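You operate a simulated robot arm through the tools that you are given. There is no shell and no other tool.

The job below is to be done with a simulated robot arm. You get a single attempt, and the scene is never put back.

JOB
Oil the orange and blue block tops, then wipe up the smear.
Fine: use the blue can and blue rag and put both back; spill none. Set down upright: blue can. What is to be rubbed or washed off counts as gone when no trace of it is left.

The check looks at the end state, three seconds after you hand in, the way a careful person would. Anything else that was tipped, shoved, dropped, spilled or broken makes it a failure.

ROBOT AND FRAMES
A 7-joint arm with a two-finger parallel gripper, fixed in place. Base frame: the origin is at the foot of the arm, x ahead of it, y to its left, z up. Readings come in cm, degrees, newtons and seconds.
With the tool pointing down near the work surface it reaches from about 44 to 90 cm from the base axis. Its first joint turns from -17.0 to 126.0 degrees. Payload 1.57 kg.
Tool frame: the origin (TCP) lies between the finger pads and is the grasp point; the fingertips stand 3 cm ahead of it; z points along the fingers, y is the line along which they close. The gripper opens to 8 cm. The fingers are 1.7 cm wide and 1.2 cm thick; the gripper's body (4 by 8.2 cm) begins 8 cm behind the TCP.
Orientation is told as [roll, pitch, yaw] about the base's x, y, z axes, in that order, counted from this pose: with the fingers straight down and closing along the base's y, the tool's x points along the base's -x, its y along +y and its z along -z.

CONTROLS
- The arm moves only by the tool servo_tool. Its argument "motion" is one flat list of numbers, 7 for each row, row after row: the shift along the base's x, y, z in units of 25 mm (1.0 is 25 mm), then the turn, a rotation vector about the base's x, y, z in units of 6 degrees (1.0 is 6 degrees), then the gripper command, from -1 (shut) to 1 (fully open), values between in proportion. In form: [dx, dy, dz, rx, ry, rz, hand, dx, dy, dz, rx, ry, rz, hand, ...]. A call has 1 to 20 rows; each row shifts and turns the commanded pose from where the row before left it. A call with a number of a shift or a turn outside -1 to 1 is refused whole. Each row takes 0.2 s and may step no farther than 5 cm and 8.6 degrees from the row before; otherwise, or with a gripper value out of range, the whole call is refused. A pose out of reach is approached as far as the arm can. The call stops where the force on the tool passes 40 N (or 10 N more than at its start, if that is more) or the arm is blocked; 0.2 s more then pass. Each finger travels about 4.5 cm/s and halts on what it meets, pressing with about 43 N; the grip force reading is that of the motor and also rises with nothing between the fingers. The clock runs only during rows and for 0.2 s after the last one: add rows that do not move to give the fingers time. It gives the time, the measured TCP pose, the force on the tool (base axes), the opening and the grip force at its end, in the units of the frame above (readings bear some noise), with the torque about the TCP (base axes, N m) and any sound that the robot's microphone picked up, and new pictures: "pictures" is both (left out), scene, wrist or none.
- Cameras (640 x 400 px; columns grow to the right, rows downward): "scene" is fixed at [21.9, -50.03, 160.24]; the picture's right is [0.41, -0.91, 0.00], its down [-0.78, -0.35, -0.53] and it looks along [0.48, 0.21, -0.85] (base axes); focal length 257 px, centre (320, 200). "wrist" rides on the gripper at [7.2, -0.7, -12.2] in the tool frame; the picture's right is [0.09, 1.00, 0.00], its down [-0.84, 0.08, -0.54] and it looks along [-0.54, 0.05, 0.84] (tool axes); focal length 238 px, centre (320, 200). There is no depth. A picture from a camera that has moved, and an enlarged one, comes with that camera's place and axes in the base frame and with its lens.
- lift_body(by): slides the trunk up (or, below 0, down) by that many cm; the arm rides with it, the base frame stays. It gives what a move gives, with no picture.
- close_up(camera, box): a new picture of the part [left, top, right, bottom] of that camera's present view, enlarged. The clock stands still meanwhile.
- hand_in(): hands the job in; it is judged then, once.

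Nothing tells you positions but the pictures and the camera data. Unless the task says otherwise, let go and move clear before handing in.

The tools are called after "Request:" as name(argument=value, ...) on one line, values as JSON. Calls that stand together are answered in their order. servo_tool: Moves the arm, as the interface text tells. Its arguments: {"type":"object","properties":{"motion":{"type":"array","items":{"type":"number"}},"pictures":{"type":"string","enum":["both","scene","wrist","none"]}},"required":["motion"]} The other tools are called the same way: lift_body (by) slides the trunk up or down; close_up (camera, box) takes an enlarged picture of a part of a camera's view; hand_in () hands the job in.

At the start:

```text
time_s: 0.0
eef_pos: [51.26, -2.53, 125.45]
tool_rot: [0.0, 0.0, 0.0]
force: [0.1, -0.1, 0.2]
moment: [-0.01, 0.0, -0.01]
gripper_width: 8.0
grasp_force: 0.2
trunk travel left (down, up): [-72.5, 6.5]
```

scene: 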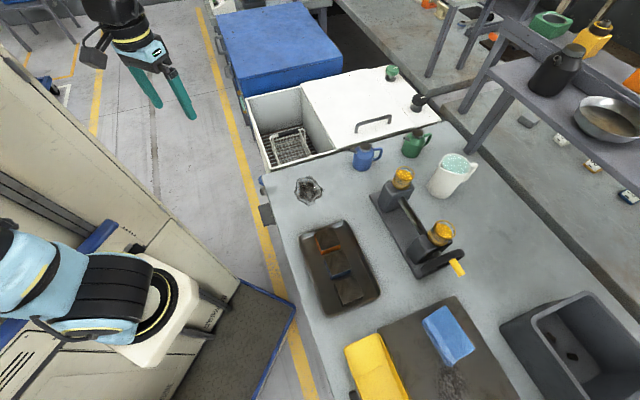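
wrist: 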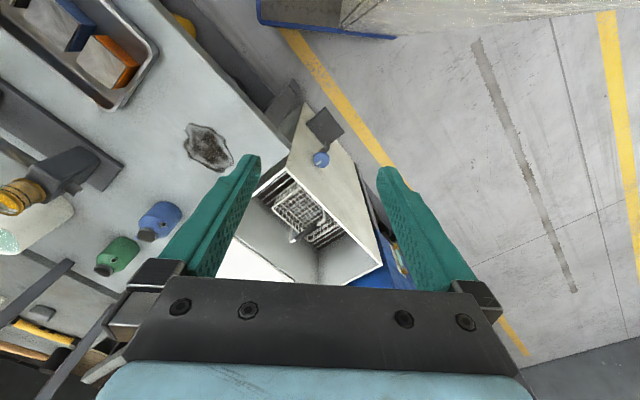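

I see a bench with a tray holding two blocks (orange and blue), blue and green cans, a smear spot, and a yellow and a blue rag/sponge. I'll take enlarged pictures first to locate everything.

Request:
close_up(camera="scene", box=[280, 120, 480, 245])

Request:
close_up(camera="scene", box=[260, 200, 420, 300])

Request:
close_up(camera="scene", box=[320, 275, 520, 400])

Request:
close_up(camera="wrist", box=[0, 0, 320, 280])

Request:
close_up(camera="scene", box=[440, 0, 640, 125])

```text
3.20 times, centred on (380, 182) of scene
camera zoom: at [21.9, -50.03, 160.24], right [0.41, -0.91, 0.0], down [-0.78, -0.35, -0.53], along [0.48, 0.21, -0.85], focal length 821 px, centre (128, 256)
```

zoom: 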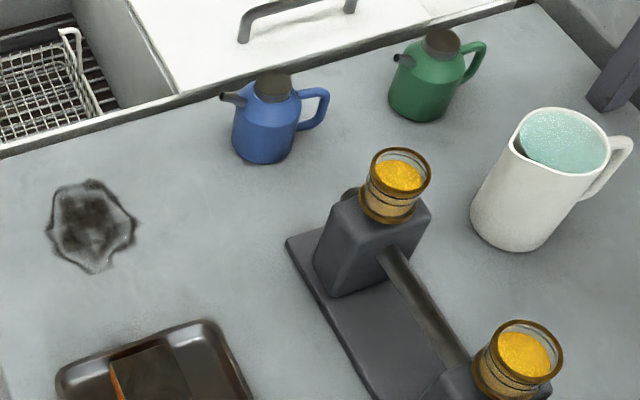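

```text
4.00 times, centred on (340, 250) of scene
camera zoom: at [21.9, -50.03, 160.24], right [0.41, -0.91, 0.0], down [-0.78, -0.35, -0.53], along [0.48, 0.21, -0.85], focal length 1026 px, centre (240, 0)
```

zoom: 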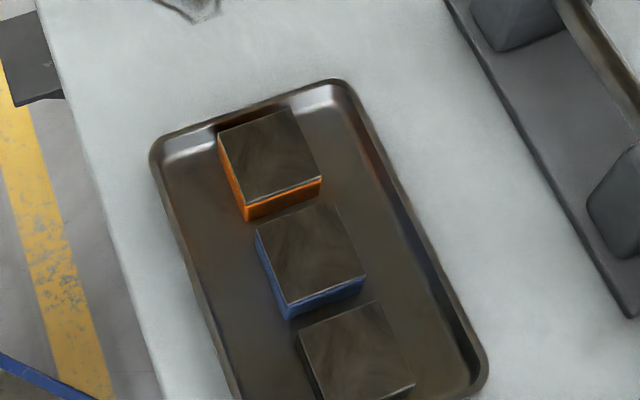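

```text
3.20 times, centred on (420, 338) of scene
camera zoom: at [21.9, -50.03, 160.24], right [0.41, -0.91, 0.0], down [-0.78, -0.35, -0.53], along [0.48, 0.21, -0.85], focal length 821 px, centre (0, -240)
```

zoom: 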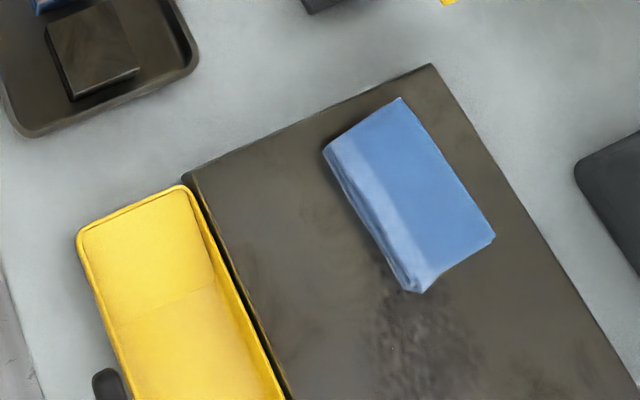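

```text
1.43 times, centred on (160, 140) of wrist
camera zoom: at [43.96, -3.31, 137.66], right [-0.09, 1.0, 0.0], down [0.84, 0.08, 0.54], along [0.54, 0.05, -0.84], focal length 340 px, centre (549, 286)
```

zoom: 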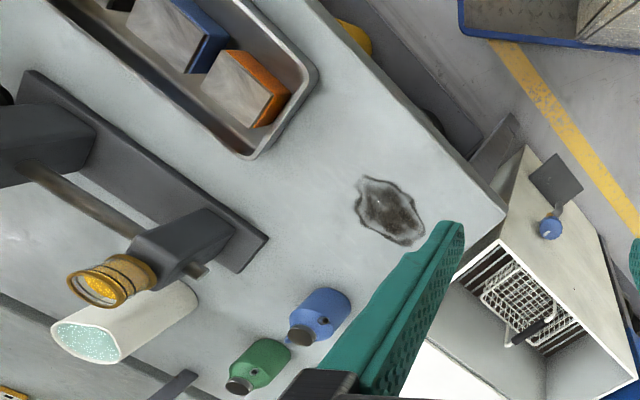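

```text
3.20 times, centred on (540, 62) of scene
camera zoom: at [21.9, -50.03, 160.24], right [0.41, -0.91, 0.0], down [-0.78, -0.35, -0.53], along [0.48, 0.21, -0.85], focal length 821 px, centre (-384, 640)
```

zoom: 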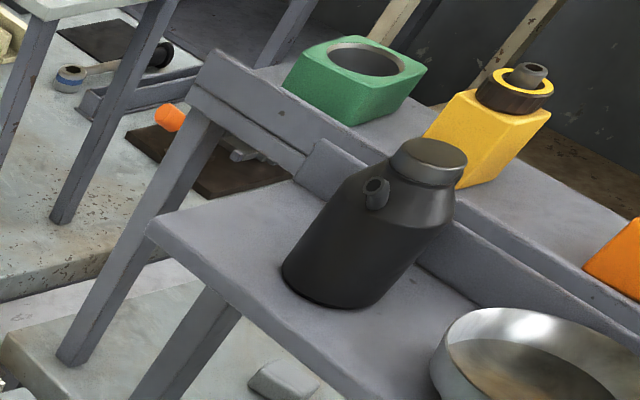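

The bench runs diagonally across the frame, at about z=87. The blue can is near (83,-40), the smear near (65,-26), the blocks near (50,-40) and the blue rag near (40,-77). I'll turn the wrist camera toward the bench to get a second view of each.

Request:
servo_tool(motion=[0, -0.9, 0, 0, 0, -0.625, 1, 0, -0.9, 0, 0, 0, -0.625, 1, 0, -0.9, 0, 0, 0, -0.625, 1, 0, -0.9, 0, 0, 0, -0.625, 1, 0, -0.9, 0, 0, 0, -0.625, 1, 0, -0.9, 0, 0, 0, -0.625, 1, 0, -0.9, 0, 0, 0, -0.625, 1, 0, -0.9, 0, 0, 0, -0.625, 1, 0, -0.9, 0, 0, 0, -0.625, 1, 0, -0.9, 0, 0, 0, -0.625, 1, 0, -0.9, 0, 0, 0, -0.625, 1, 0, -0.9, 0, 0, 0, -0.625, 1])

```text
time_s: 2.6
eef_pos: [50.92, -29.66, 125.51]
tool_rot: [0.0, 0.0, -45.0]
force: [0.5, 0.8, 0.2]
moment: [0.01, 0.0, 0.02]
gripper_width: 7.99
grasp_force: 0.1
trunk travel left (down, up): [-72.5, 6.5]
camera wrist: at [45.43, -25.1, 137.66], right [0.64, 0.77, 0.0], down [0.65, -0.54, 0.54], along [0.42, -0.35, -0.84], focal length 238 px, centre (320, 200)
```

scene: 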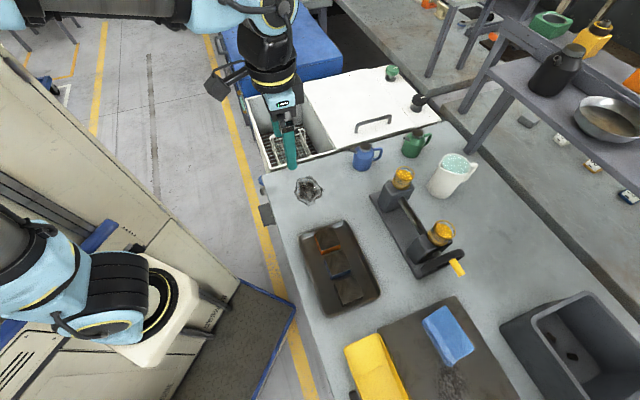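
wrist: 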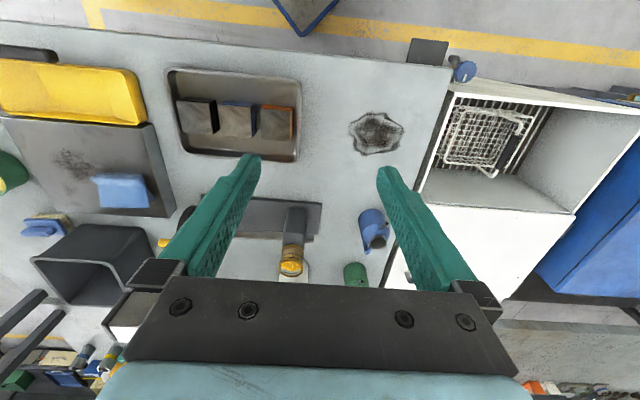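

The arm reaches this pose without trouble. I'll zoom in to fix the positions of the cans, blocks, smear and rag.

Request:
close_up(camera="wrist", box=[160, 40, 320, 140])

Request:
close_up(camera="wrist", box=[320, 90, 420, 152])

Request:
close_up(camera="wrist", box=[320, 190, 420, 290])

Request:
close_up(camera="wrist", box=[0, 100, 200, 225])

Request:
close_up(camera="wrist", box=[230, 180, 330, 290])

Request:
close_up(camera="scene", box=[340, 125, 440, 187])

```text
4.00 times, centred on (240, 90) of wrist
camera zoom: at [45.43, -25.1, 137.66], right [0.64, 0.77, 0.0], down [0.65, -0.54, 0.54], along [0.42, -0.35, -0.84], focal length 953 px, centre (640, 640)
```

zoom: 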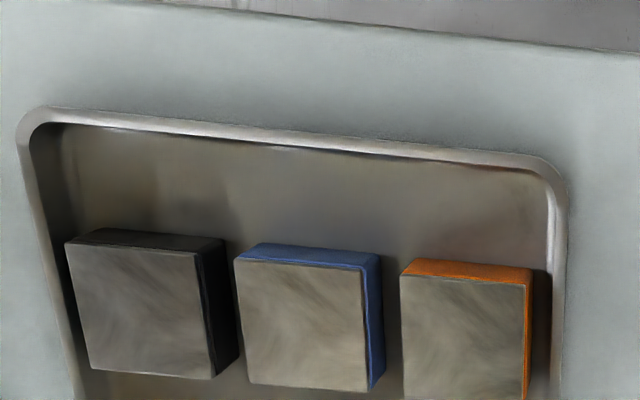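

```text
6.40 times, centred on (370, 121) of wrist
camera zoom: at [45.43, -25.1, 137.66], right [0.64, 0.77, 0.0], down [0.65, -0.54, 0.54], along [0.42, -0.35, -0.84], focal length 1525 px, centre (0, 706)
```

zoom: 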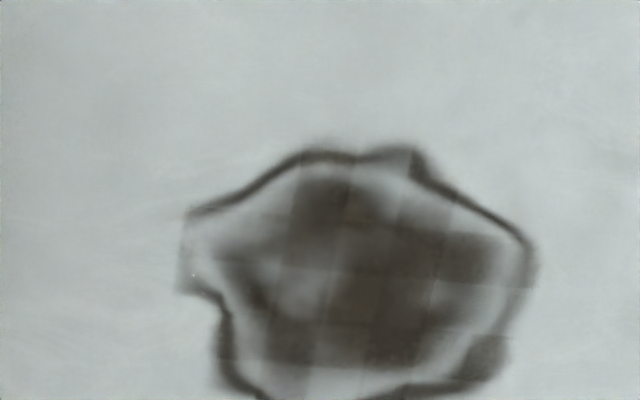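

```text
4.00 times, centred on (370, 240) of wrist
camera zoom: at [45.43, -25.1, 137.66], right [0.64, 0.77, 0.0], down [0.65, -0.54, 0.54], along [0.42, -0.35, -0.84], focal length 953 px, centre (120, 40)
```

zoom: 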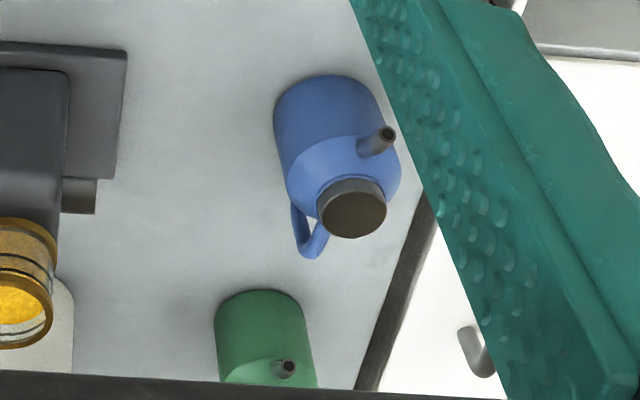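

```text
3.20 times, centred on (100, 162) of wrist
camera zoom: at [45.43, -25.1, 137.66], right [0.64, 0.77, 0.0], down [0.65, -0.54, 0.54], along [0.42, -0.35, -0.84], focal length 763 px, centre (1024, 320)
```

zoom: 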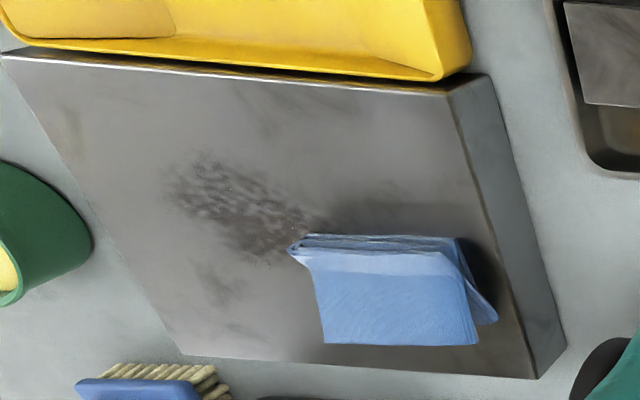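

```text
3.64 times, centred on (280, 235) of wrist
camera zoom: at [45.43, -25.1, 137.66], right [0.64, 0.77, 0.0], down [0.65, -0.54, 0.54], along [0.42, -0.35, -0.84], focal length 867 px, centre (466, 73)
```

zoom: 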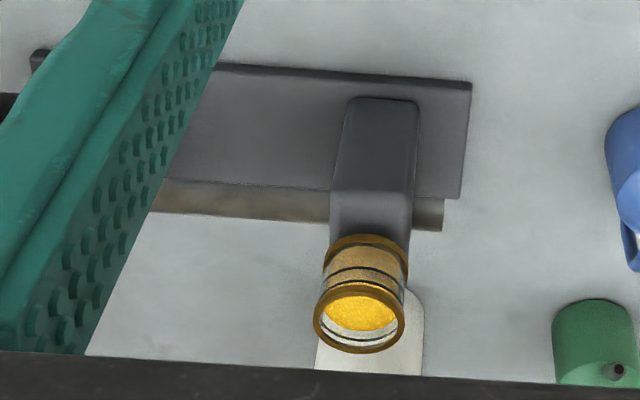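

```text
6.40 times, centred on (390, 156) of scene
camera zoom: at [21.9, -50.03, 160.24], right [0.41, -0.91, 0.0], down [-0.78, -0.35, -0.53], along [0.48, 0.21, -0.85], focal length 1642 px, centre (-128, 482)
```

zoom: 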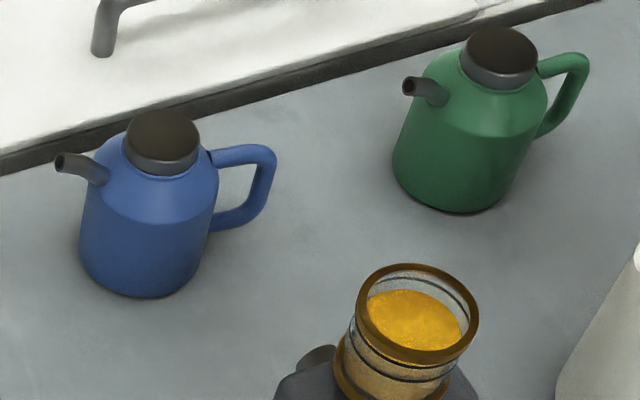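

I now have two-view positions. The blue can's axis is near (83.6,-39.2) with its lid top at z≈96.7 and its spout pointing at azimuth ≈123°. The block tops are at z≈91.2, orange at (49.7,-39.8) and blue at (44.3,-45.2), and the rag lies on a raised slab near (38,-75.5). Next I'll move to a tilted pre-grasp above the blue can to see whether it is within reach.

Request:
servo_tool(motion=[0.8, -0.14, -0.28, 0, 0, -0.4, 1, 0.8, -0.14, -0.28, 0, 0, -0.4, 1, 0.8, -0.14, -0.28, 0, 0, -0.4, 1, 0.8, -0.14, -0.28, 0, 0, -0.4, 1, 0.8, -0.14, -0.28, 0, 0, -0.4, 1, 0.8, -0.14, -0.28, -0.28, -0.182, 0, 1, 0.8, -0.14, -0.28, -0.28, -0.182, 0, 1, 0.8, -0.14, -0.28, -0.28, -0.182, 0, 1, 0.8, -0.14, -0.28, -0.28, -0.182, 0, 1, 0.8, -0.14, -0.28, -0.28, -0.182, 0, 1, 0.8, -0.14, -0.28, -0.28, -0.182, 0, 1, 0.8, -0.14, -0.28, -0.28, -0.182, 0, 1, 0.8, -0.14, -0.28, -0.28, -0.182, 0, 1, 0.8, -0.14, -0.28, -0.28, -0.182, 0, 1, 0.8, -0.14, -0.28, -0.28, -0.182, 0, 1])

```text
time_s: 5.8
eef_pos: [81.19, -34.82, 114.97]
tool_rot: [0.0, -20.1, -56.9]
force: [-0.6, 0.1, 0.1]
moment: [0.0, 0.0, 0.02]
gripper_width: 7.98
grasp_force: 0.2
trunk travel left (down, up): [-72.5, 6.5]
camera wrist: at [74.65, -26.16, 123.99], right [0.79, 0.62, -0.03], down [0.39, -0.46, 0.8], along [0.48, -0.64, -0.6], focal length 238 px, centre (320, 200)
```

scene: 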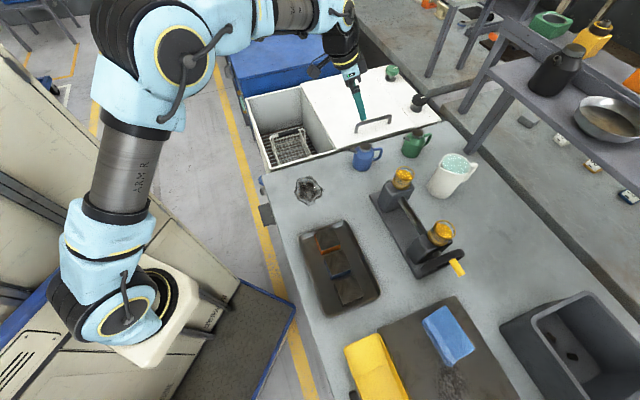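
wrist: 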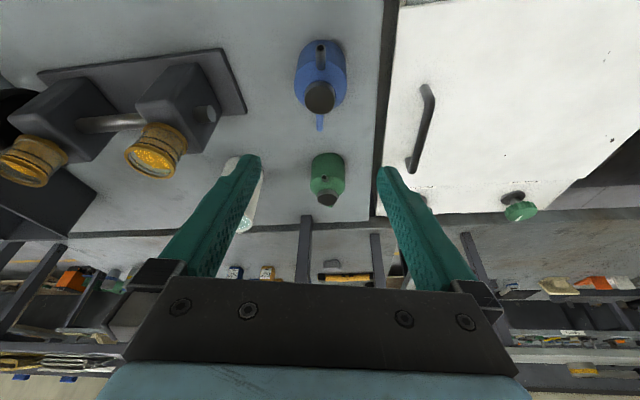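

The can is within reach and looks well aligned. I'll zoom in to refine the can's axis and the spout direction.

Request:
close_up(camera="wrist", box=[270, 30, 370, 140])

Request:
close_up(camera="scene", box=[340, 60, 440, 180])

```text
3.64 times, centred on (320, 85) of wrist
camera zoom: at [74.65, -26.16, 123.99], right [0.79, 0.62, -0.03], down [0.39, -0.46, 0.8], along [0.48, -0.64, -0.6], focal length 867 px, centre (320, 618)
```

zoom: 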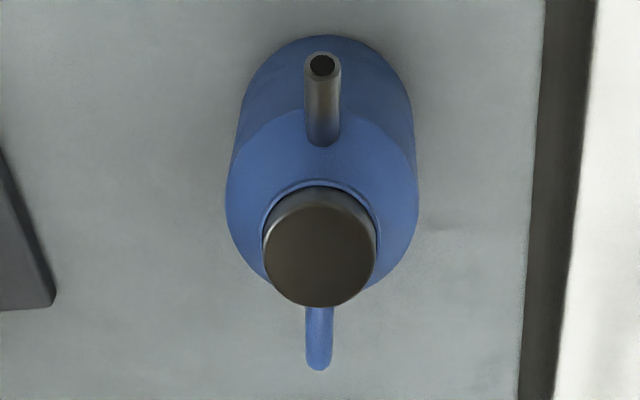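

```text
3.33 times, centred on (390, 120) of scene
camera zoom: at [21.9, -50.03, 160.24], right [0.41, -0.91, 0.0], down [-0.78, -0.35, -0.53], along [0.48, 0.21, -0.85], focal length 855 px, centre (87, 467)
```

zoom: 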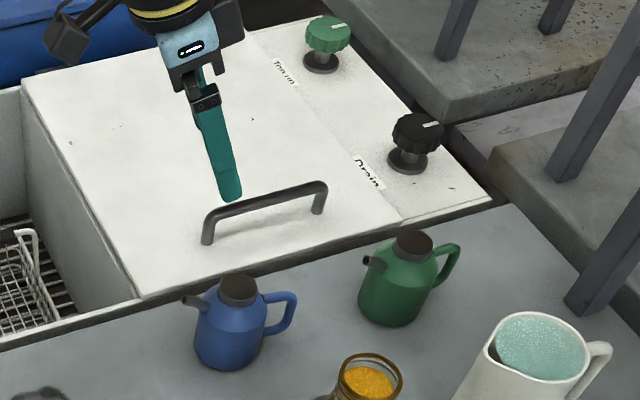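

The can's axis works out to about (83.5,-38.9), with the spout at azimuth ≈126.6°. I'll correct the yaw and lower to a pre-grasp just above the lid.

Request:
servo_tool(motion=[-0.008, -0.053, -0.86, 0, 0, 0.097, 1, -0.008, -0.053, -0.86, 0, 0, 0.097, 1, -0.008, -0.053, -0.86, 0, 0, 0.097, 1, -0.008, -0.053, -0.86, 0, 0, 0.097, 1, -0.008, -0.053, -0.86, 0, 0, 0.097, 1, -0.008, -0.053, -0.86, 0, 0, 0.097, 1, 0, 0, 0, 0, 0, 0, 1])

Request:
close_up(camera="wrist", box=[220, 40, 420, 200])

Request:
close_up(camera="scene", box=[330, 90, 430, 180])

```text
time_s: 7.4
eef_pos: [80.93, -35.71, 102.22]
tool_rot: [0.0, -19.9, -53.5]
force: [0.2, 0.2, 0.6]
moment: [-0.02, 0.03, -0.01]
gripper_width: 8.01
grasp_force: 0.0
trunk travel left (down, up): [-72.5, 6.5]
camera wrist: at [73.93, -27.34, 111.16], right [0.75, 0.66, -0.03], down [0.42, -0.44, 0.8], along [0.51, -0.61, -0.6], focal length 238 px, centre (320, 200)
```

scene: 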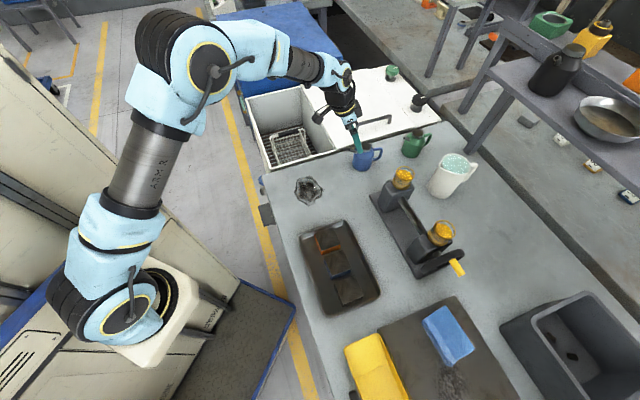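
wrist: 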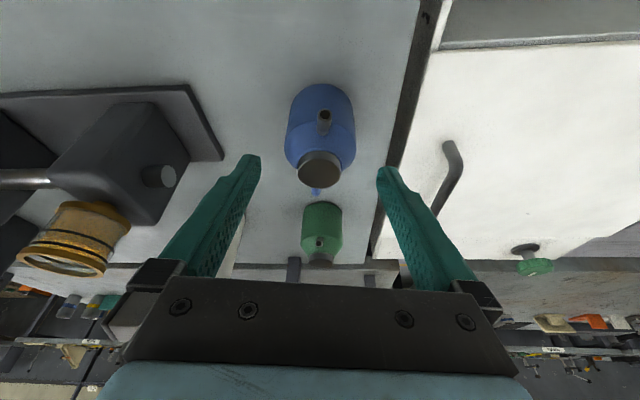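

```text
2.50 times, centred on (320, 120) of wrist
camera zoom: at [73.93, -27.34, 111.16], right [0.75, 0.66, -0.03], down [0.42, -0.44, 0.8], along [0.51, -0.61, -0.6], focal length 596 px, centre (320, 400)
```

zoom: 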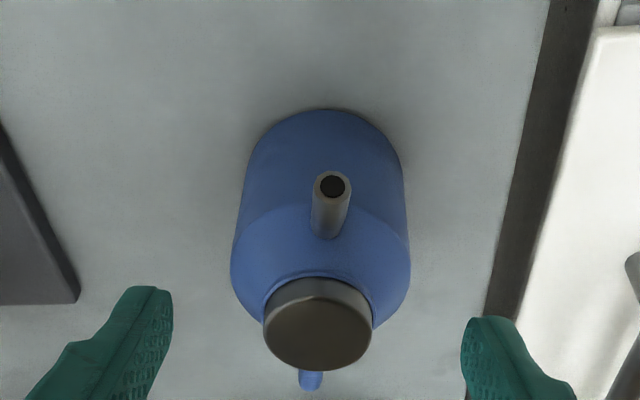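

```text
4.44 times, centred on (380, 135) of scene
camera zoom: at [21.9, -50.03, 160.24], right [0.41, -0.91, 0.0], down [-0.78, -0.35, -0.53], along [0.48, 0.21, -0.85], focal length 1140 px, centre (53, 489)
```

zoom: 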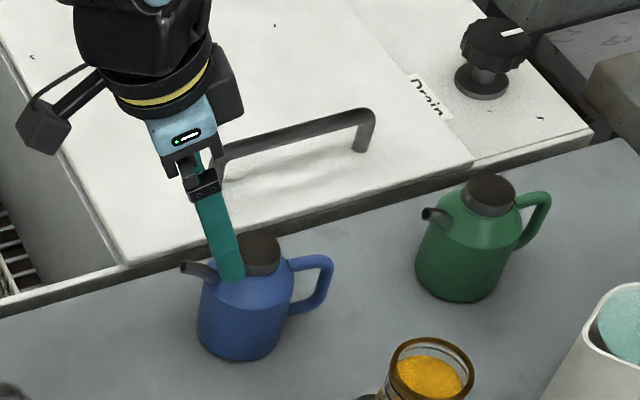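

The can sits within 1 mm of the mid-plane between the fingers. I'll descend along the tool axis in two stages.

Request:
servo_tool(motion=[0.13, -0.166, -0.571, 0, 0, 0, 1, 0.13, -0.166, -0.571, 0, 0, 0, 1, 0.13, -0.166, -0.571, 0, 0, 0, 1, 0.13, -0.166, -0.571, 0, 0, 0, 1, 0, 0, 0, 0, 0, 0, 1])

Request:
close_up(camera="wrist", box=[220, 80, 420, 240])

```text
time_s: 8.6
eef_pos: [82.33, -37.15, 96.27]
tool_rot: [0.0, -20.0, -53.6]
force: [0.3, 0.3, -0.7]
moment: [0.02, 0.01, -0.01]
gripper_width: 8.01
grasp_force: 0.1
trunk travel left (down, up): [-72.5, 6.5]
camera wrist: at [75.24, -28.94, 105.3], right [0.75, 0.66, -0.03], down [0.42, -0.44, 0.8], along [0.51, -0.61, -0.6], focal length 238 px, centre (320, 200)
```

scene: 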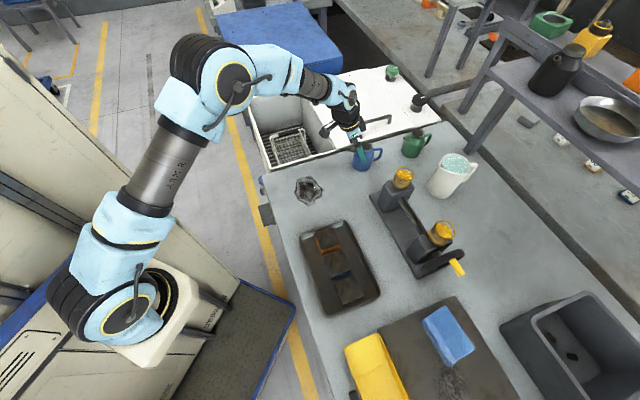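
wrist: 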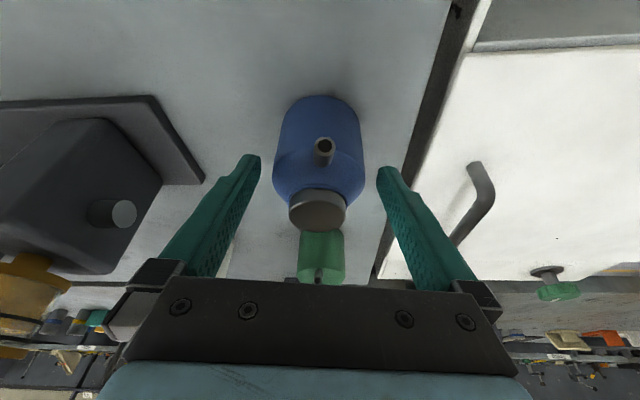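

```text
2.50 times, centred on (320, 160) of wrist
camera zoom: at [75.24, -28.94, 105.3], right [0.75, 0.66, -0.03], down [0.42, -0.44, 0.8], along [0.51, -0.61, -0.6], focal length 596 px, centre (320, 300)
```

zoom: 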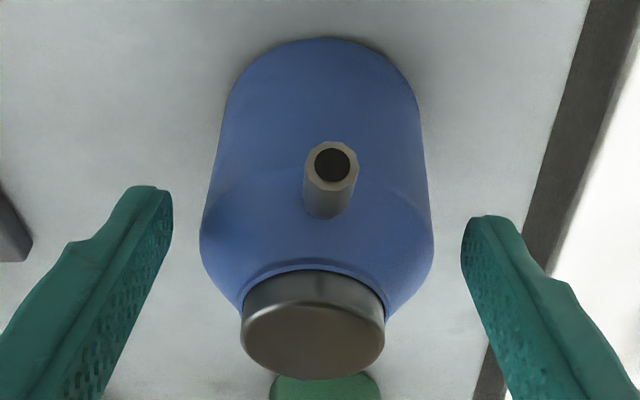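

The can is centred between the fingers, so I'll go down the rest of the way.

Request:
servo_tool(motion=[0.12, -0.175, -0.55, 0, 0, 0, 1, 0.12, -0.175, -0.55, 0, 0, 0, 1, 0.12, -0.175, -0.55, 0, 0, 0, 1, 0.12, -0.175, -0.55, 0, 0, 0, 1, 0, 0, 0, 0, 0, 0, 1])

Request:
close_up(camera="wrist", box=[220, 80, 420, 280])

Request:
close_up(camera="scene", box=[330, 110, 410, 180])

```text
time_s: 9.8
eef_pos: [83.63, -39.03, 90.74]
tool_rot: [0.0, -20.0, -53.5]
force: [0.0, 0.0, 0.3]
moment: [0.02, 0.0, 0.01]
gripper_width: 7.99
grasp_force: 0.2
trunk travel left (down, up): [-72.5, 6.5]
camera wrist: at [76.46, -30.7, 99.7], right [0.75, 0.66, -0.03], down [0.42, -0.44, 0.8], along [0.51, -0.61, -0.6], focal length 238 px, centre (320, 200)
```

scene: 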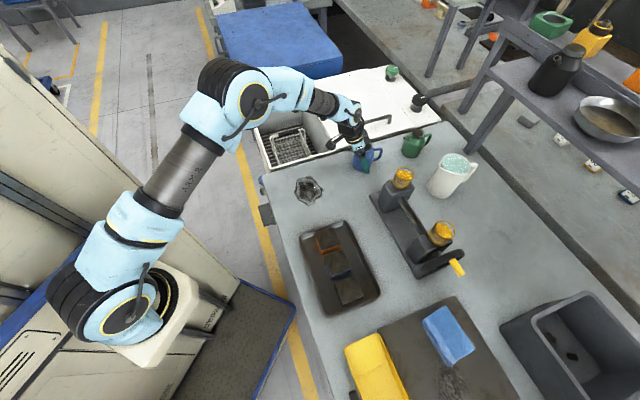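
wrist: 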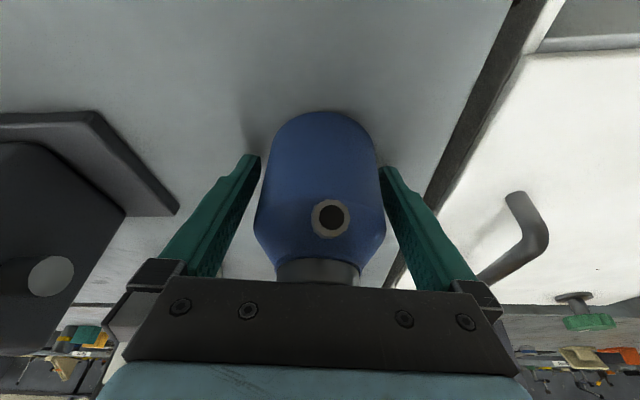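

```text
2.00 times, centred on (320, 180) of wrist
camera zoom: at [76.46, -30.7, 99.7], right [0.75, 0.66, -0.03], down [0.42, -0.44, 0.8], along [0.51, -0.61, -0.6], focal length 477 px, centre (320, 240)
```

zoom: 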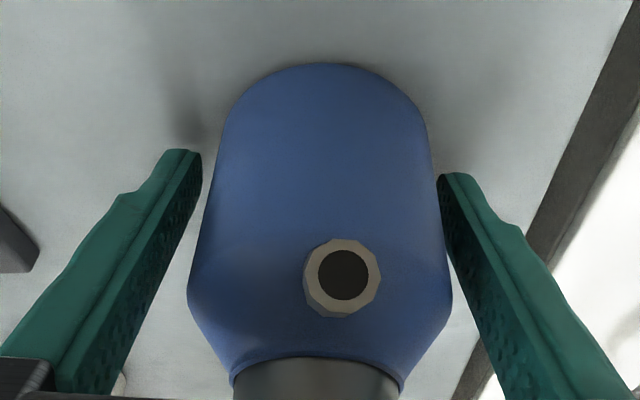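

```text
5.71 times, centred on (370, 145) of scene
camera zoom: at [21.9, -50.03, 160.24], right [0.41, -0.91, 0.0], down [-0.78, -0.35, -0.53], along [0.48, 0.21, -0.85], focal length 1466 px, centre (34, 514)
```

zoom: 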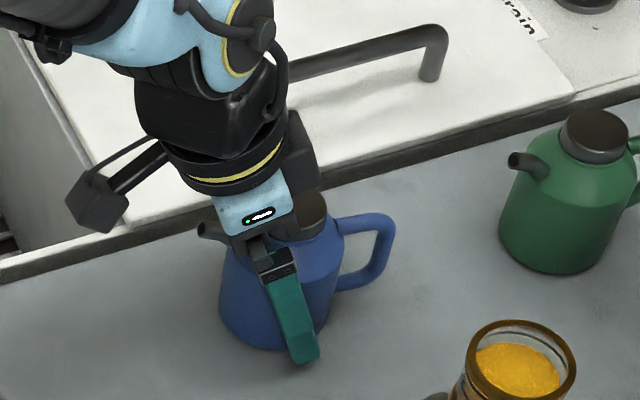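

The fingers straddle the can body with no contact force, so I'll close the gripper now.

Request:
servo_tool(motion=[0, 0, 0, 0, 0, 0, -1, 0, 0, 0, 0, 0, 0, -1, 0, 0, 0, 0, 0, 0, -1, 0, 0, 0, 0, 0, 0, -1], pictures="wrist")

```text
time_s: 10.8
eef_pos: [83.48, -39.04, 90.63]
tool_rot: [0.0, -20.0, -53.4]
force: [0.4, 0.1, 0.1]
moment: [0.05, -0.06, -0.02]
gripper_width: 6.94
grasp_force: 43.1
trunk travel left (down, up): [-72.5, 6.5]
camera wrist: at [76.45, -30.7, 99.72], right [0.75, 0.66, -0.03], down [0.42, -0.44, 0.8], along [0.51, -0.61, -0.6], focal length 238 px, centre (320, 200)
```

wrist: 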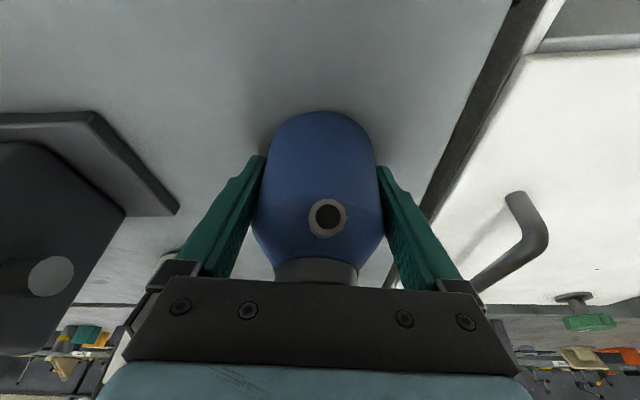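

The can is gripped at 6.94 cm. I'll lift it straight up slowly and keep it level.

Request:
servo_tool(motion=[0, 0, 0.15, 0, 0, 0, -1, 0, 0, 0.3, 0, 0, 0, -1, 0, 0, 0.4, 0, 0, 0, -1, 0, 0, 0.5, 0, 0, 0, -1, 0, 0, 0.5, 0, 0, 0, -1, 0, 0, 0.5, 0, 0, 0, -1, 0, 0, 0.5, 0, 0, 0, -1, 0, 0, 0.5, 0, 0, 0, -1, 0, 0, 0.4, 0, 0, 0, -1, 0, 0, 0.2, 0, 0, 0, -1, 0, 0, 0, 0, 0, 0, -1])

Request:
close_up(camera="scene", box=[330, 80, 430, 180])

```text
time_s: 13.2
eef_pos: [83.65, -39.0, 100.72]
tool_rot: [0.0, -20.0, -53.5]
force: [-0.1, 0.8, -2.4]
moment: [-0.01, -0.02, -0.01]
gripper_width: 6.91
grasp_force: 43.1
trunk travel left (down, up): [-72.5, 6.5]
camera wrist: at [76.55, -30.64, 109.71], right [0.75, 0.66, -0.03], down [0.42, -0.44, 0.8], along [0.51, -0.61, -0.6], focal length 238 px, centre (320, 200)
```

scene: 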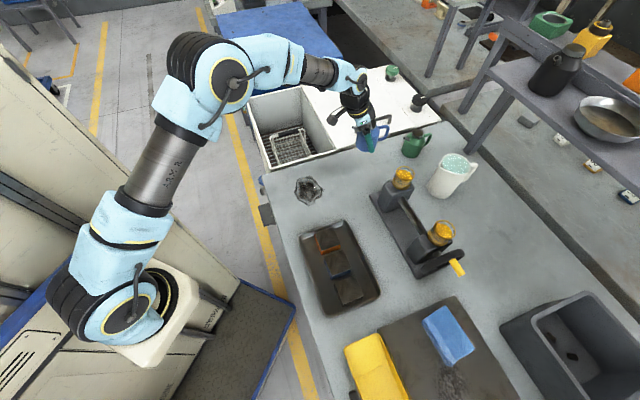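
wrist: 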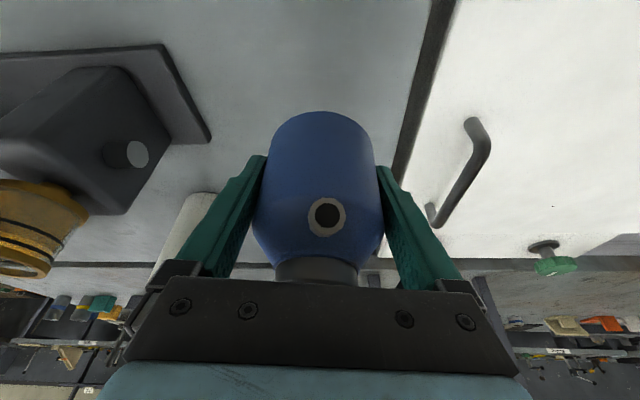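

```text
4.00 times, centred on (380, 130) of scene
camera zoom: at [21.9, -50.03, 160.24], right [0.41, -0.91, 0.0], down [-0.78, -0.35, -0.53], along [0.48, 0.21, -0.85], focal length 1026 px, centre (80, 480)
```

zoom: 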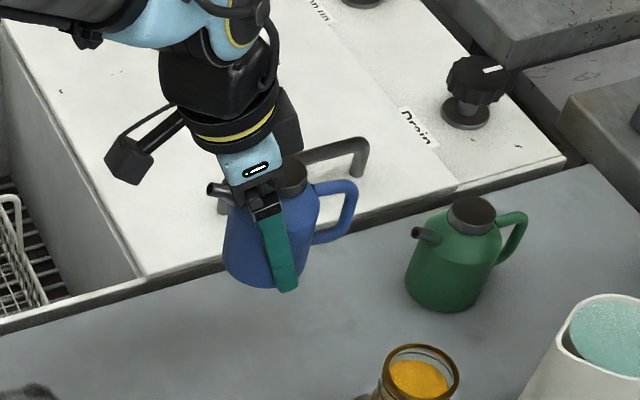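

The can is lifted and upright, weighing about 0.25 kg. I'll carry it around the tall hopper fixture to a spot behind the orange block, turning the yaw to -45°.

Request:
servo_tool(motion=[-0.25, 0.144, 0.085, 0, 0, 0.057, -1, -0.5, 0.288, 0.17, 0, 0, 0.113, -1, -0.689, 0.396, 0.233, 0, 0, 0.156, -1, -0.751, 0.432, 0.254, 0, 0, 0.17, -1, -0.814, 0.468, 0.276, 0, 0, 0.185, -1, -0.814, 0.468, 0.276, 0, 0, 0.185, -1, -0.751, 0.432, 0.254, 0, 0, 0.17, -1, -0.689, 0.396, 0.233, 0, 0, 0.156, -1, -0.563, 0.2, 0.191, 0, 0, 0.128, -1, -0.438, 0, 0.148, 0, 0, 0.099, -1, -0.45, -0.3, -0.05, 0, 0, 0, -1, -0.5, -0.5, -0.1, 0, 0, 0, -1, -0.55, -0.6, -0.12, 0, 0, 0, -1, -0.6, -0.65, -0.14, 0, 0, 0, -1, -0.65, -0.7, -0.15, 0, 0, 0, -1, -0.65, -0.7, -0.15, 0, 0, 0, -1, -0.6, -0.65, -0.14, 0, 0, 0, -1, -0.5, -0.6, -0.12, 0, 0, 0, -1, -0.4, -0.4, -0.1, 0, 0, 0, -1, -0.2, -0.2, -0.06, 0, 0, 0, -1])

Request:
close_up(camera="scene", box=[240, 100, 420, 320])

Request:
close_up(camera="wrist", box=[120, 60, 520, 310])

```text
time_s: 17.4
eef_pos: [55.23, -44.11, 103.22]
tool_rot: [-0.1, -19.9, -45.1]
force: [0.8, 0.2, -2.1]
moment: [-0.02, 0.01, 0.03]
gripper_width: 6.91
grasp_force: 43.2
trunk travel left (down, up): [-72.5, 6.5]
camera wrist: at [46.99, -36.97, 112.22], right [0.64, 0.77, -0.03], down [0.48, -0.37, 0.8], along [0.6, -0.53, -0.6], focal length 238 px, centre (320, 200)
```

scene: 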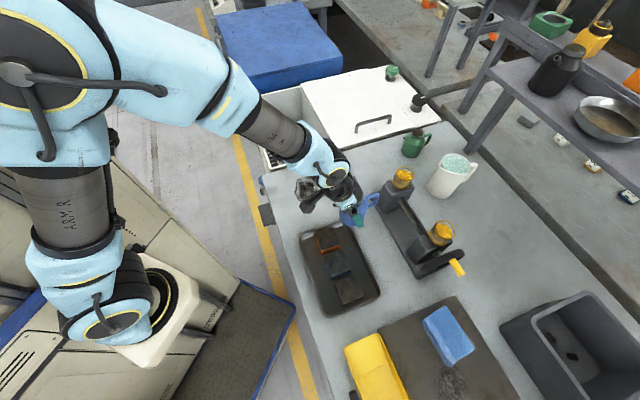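
wrist: 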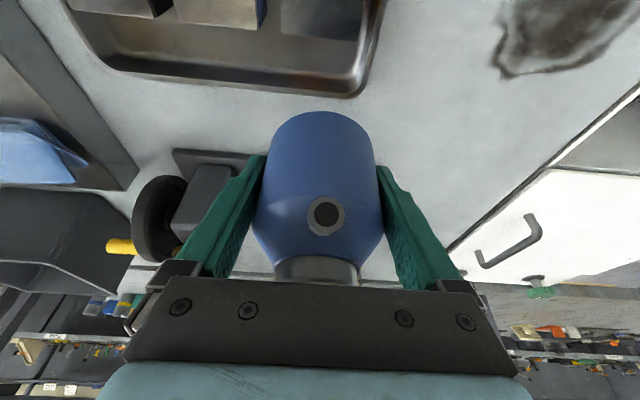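

```text
1.82 times, centred on (330, 210) of scene
camera zoom: at [21.9, -50.03, 160.24], right [0.41, -0.91, 0.0], down [-0.78, -0.35, -0.53], along [0.48, 0.21, -0.85], focal length 466 px, centre (302, 182)
```

zoom: 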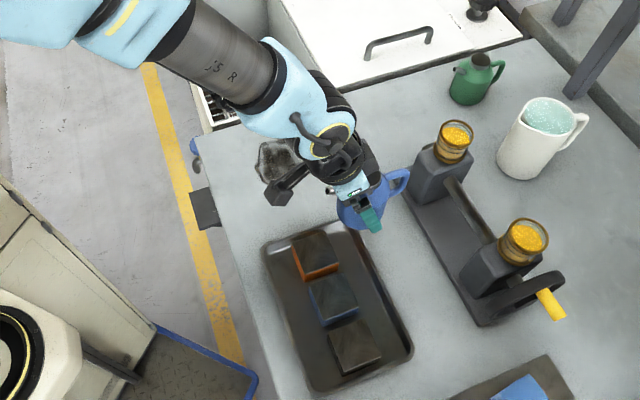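

```text
1.60 times, centred on (320, 185) of wrist
camera zoom: at [46.99, -36.97, 112.22], right [0.64, 0.77, -0.03], down [0.48, -0.37, 0.8], along [0.6, -0.53, -0.6], focal length 381 px, centre (320, 224)
```

zoom: 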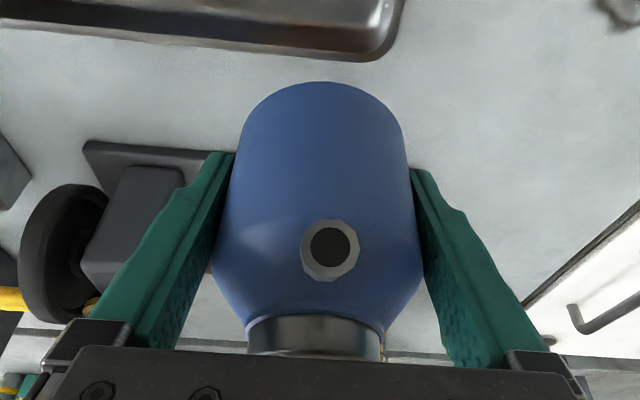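

The can hangs upright next to the orange block. I'll bring the spout tip over the orange top and begin tilting, to 20° first.

Request:
servo_tool(motion=[-0.152, 0.03, -0.42, 0, 0, 0, -1, -0.152, 0.03, -0.42, 0, 0, 0, -1, -0.152, 0.03, -0.42, 0, 0, 0, -1, -0.152, 0.03, -0.42, 0, 0, 0, -1, 0.066, -0.066, -0.213, -0.393, -0.393, 0, -1, 0.066, -0.066, -0.213, -0.393, -0.393, 0, -1, 0.066, -0.066, -0.213, -0.393, -0.393, 0, -1, 0.066, -0.066, -0.213, -0.393, -0.393, 0, -1, 0.066, -0.066, -0.213, -0.393, -0.393, 0, -1, 0.066, -0.066, -0.213, -0.393, -0.393, 0, -1, 0, 0, 0, 0, 0, 0, -1])

Request:
close_up(camera="scene", box=[270, 160, 410, 300])

```text
time_s: 19.8
eef_pos: [54.65, -45.03, 95.71]
tool_rot: [-0.1, -40.0, -45.0]
force: [-0.2, 0.2, -2.5]
moment: [-0.02, 0.0, -0.02]
gripper_width: 6.94
grasp_force: 42.5
trunk travel left (down, up): [-72.5, 6.5]
camera wrist: at [44.73, -36.15, 100.42], right [0.65, 0.75, -0.06], down [0.26, -0.15, 0.95], along [0.71, -0.64, -0.3], focal length 238 px, centre (320, 200)
```

scene: 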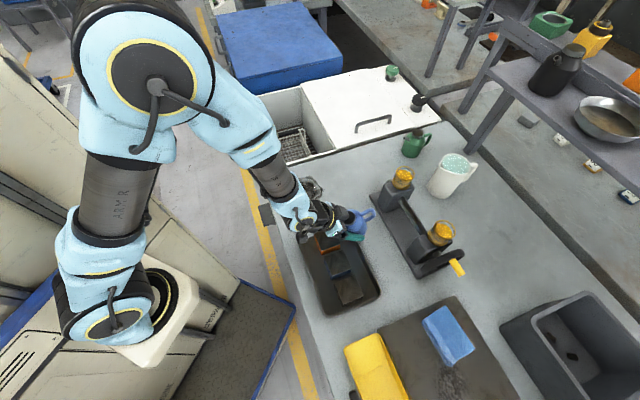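
wrist: 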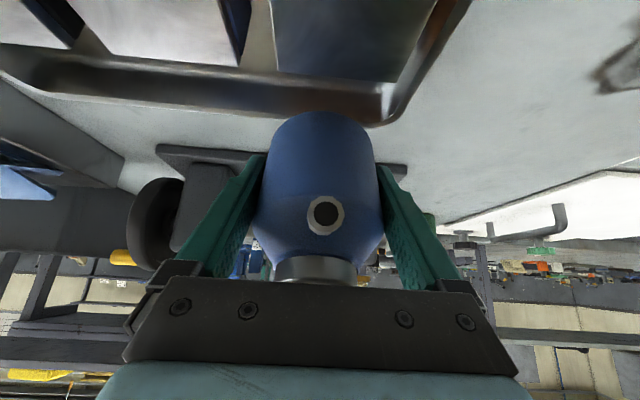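

```text
2.86 times, centred on (340, 230) of scene
camera zoom: at [21.9, -50.03, 160.24], right [0.41, -0.91, 0.0], down [-0.78, -0.35, -0.53], along [0.48, 0.21, -0.85], focal length 733 px, centre (263, 114)
```

zoom: 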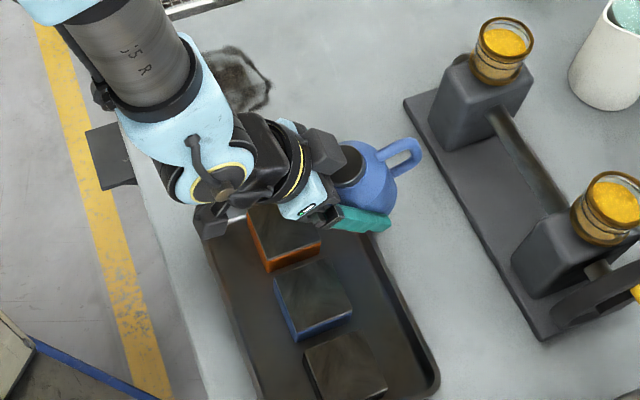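

No oil is flowing yet at 20° of tilt. I'll continue tilting in small steps, keeping the spout tip over the orange block.

Request:
servo_tool(motion=[0.03, -0.02, 0, -0.295, -0.295, 0, -1, 0.03, -0.02, 0, -0.295, -0.295, 0, -1, 0.03, -0.02, 0, -0.295, -0.295, 0, -1, 0.03, -0.02, 0, -0.295, -0.295, 0, -1, 0, 0, 0, 0, 0, 0, -1, 0, 0, 0, 0, 0, 0, -1])

Request:
close_up(camera="wrist", box=[200, 0, 460, 240])

Request:
close_up(camera="scene", box=[300, 190, 400, 290])

```text
time_s: 21.2
eef_pos: [54.97, -45.19, 95.83]
tool_rot: [0.0, -50.1, -45.0]
force: [0.3, 0.0, -2.8]
moment: [0.01, 0.0, 0.02]
gripper_width: 6.93
grasp_force: 42.4
trunk travel left (down, up): [-72.5, 6.5]
camera wrist: at [44.58, -35.8, 98.05], right [0.66, 0.75, -0.07], down [0.14, -0.03, 0.99], along [0.74, -0.67, -0.13], focal length 238 px, centre (320, 200)
```

scene: 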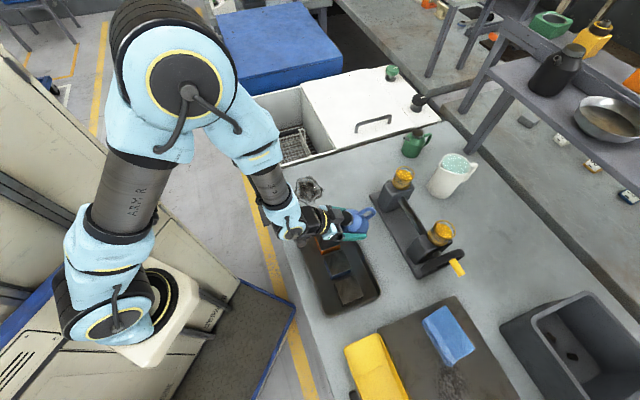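
wrist: 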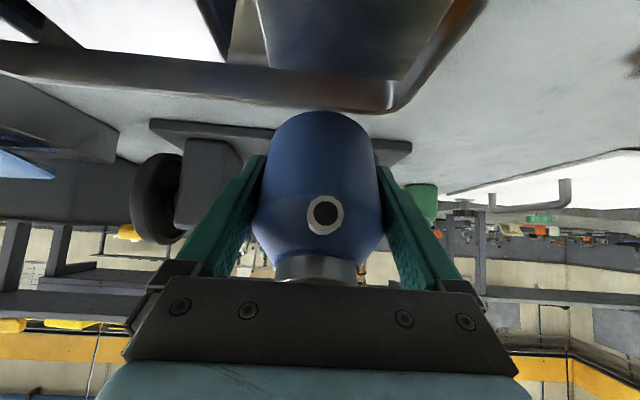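

```text
1.67 times, centred on (330, 120) of wrist
camera zoom: at [44.58, -35.8, 98.05], right [0.66, 0.75, -0.07], down [0.14, -0.03, 0.99], along [0.74, -0.67, -0.13], focal length 397 px, centre (303, 333)
```

zoom: 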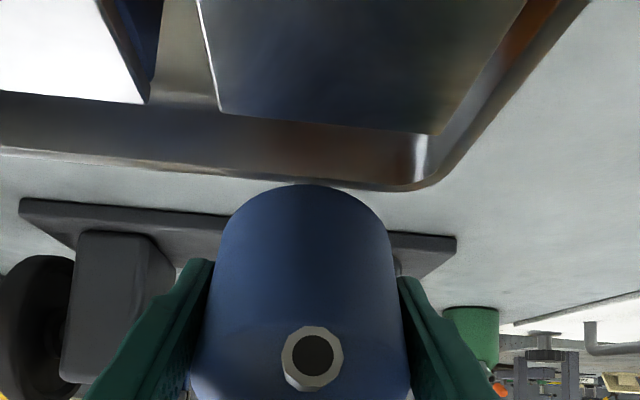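

```text
4.00 times, centred on (350, 240) of scene
camera zoom: at [21.9, -50.03, 160.24], right [0.41, -0.91, 0.0], down [-0.78, -0.35, -0.53], along [0.48, 0.21, -0.85], focal length 1026 px, centre (200, 40)
```

zoom: 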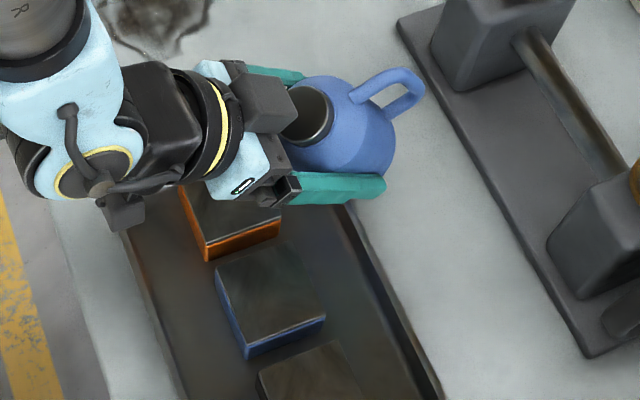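

Still no flow at 30°. My block position estimate agrees with this view, so I'll go on to 40°.

Request:
servo_tool(motion=[0.015, -0.015, 0, -0.295, -0.295, 0, -1, 0.015, -0.015, 0, -0.295, -0.295, 0, -1, 0.015, -0.015, 0, -0.295, -0.295, 0, -1, 0.015, -0.015, 0, -0.295, -0.295, 0, -1, 0, 0, 0, 0, 0, 0, -1, 0, 0, 0, 0, 0, 0, -1])

Request:
close_up(camera="wrist", box=[200, 0, 460, 240])

Request:
close_up(camera="scene", box=[300, 190, 400, 290])

```text
time_s: 22.6
eef_pos: [55.13, -45.17, 95.82]
tool_rot: [-0.1, -60.1, -45.1]
force: [0.3, -0.2, -2.6]
moment: [-0.02, -0.02, 0.0]
gripper_width: 6.89
grasp_force: 43.8
trunk travel left (down, up): [-72.5, 6.5]
camera wrist: at [44.64, -35.79, 95.62], right [0.67, 0.74, -0.08], down [0.02, 0.09, 1.0], along [0.74, -0.67, 0.05], focal length 238 px, centre (320, 200)
```

scene: 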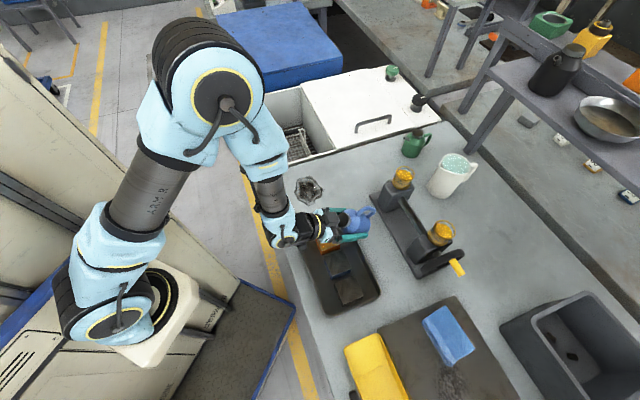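
wrist: 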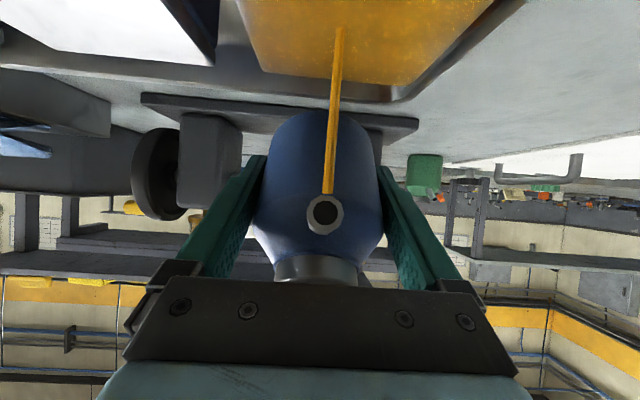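

```text
1.67 times, centred on (330, 120) of wrist
camera zoom: at [44.64, -35.79, 95.62], right [0.67, 0.74, -0.08], down [0.02, 0.09, 1.0], along [0.74, -0.67, 0.05], focal length 397 px, centre (303, 333)
```

zoom: 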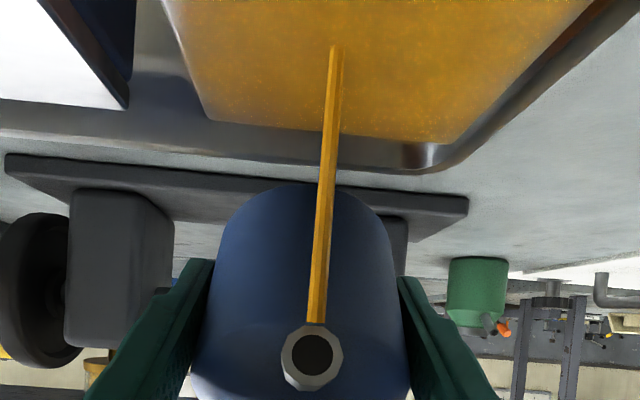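

```text
4.00 times, centred on (350, 240) of scene
camera zoom: at [21.9, -50.03, 160.24], right [0.41, -0.91, 0.0], down [-0.78, -0.35, -0.53], along [0.48, 0.21, -0.85], focal length 1026 px, centre (200, 40)
```

zoom: 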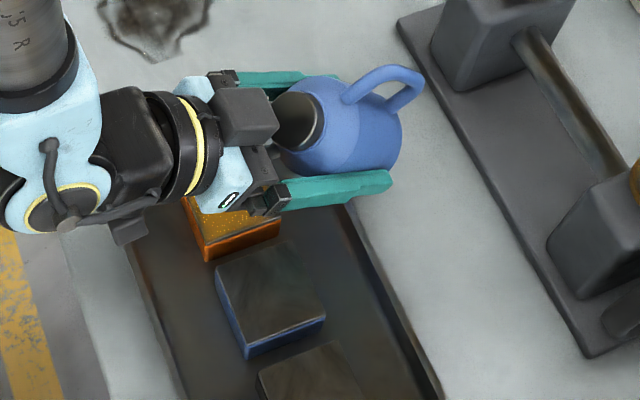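

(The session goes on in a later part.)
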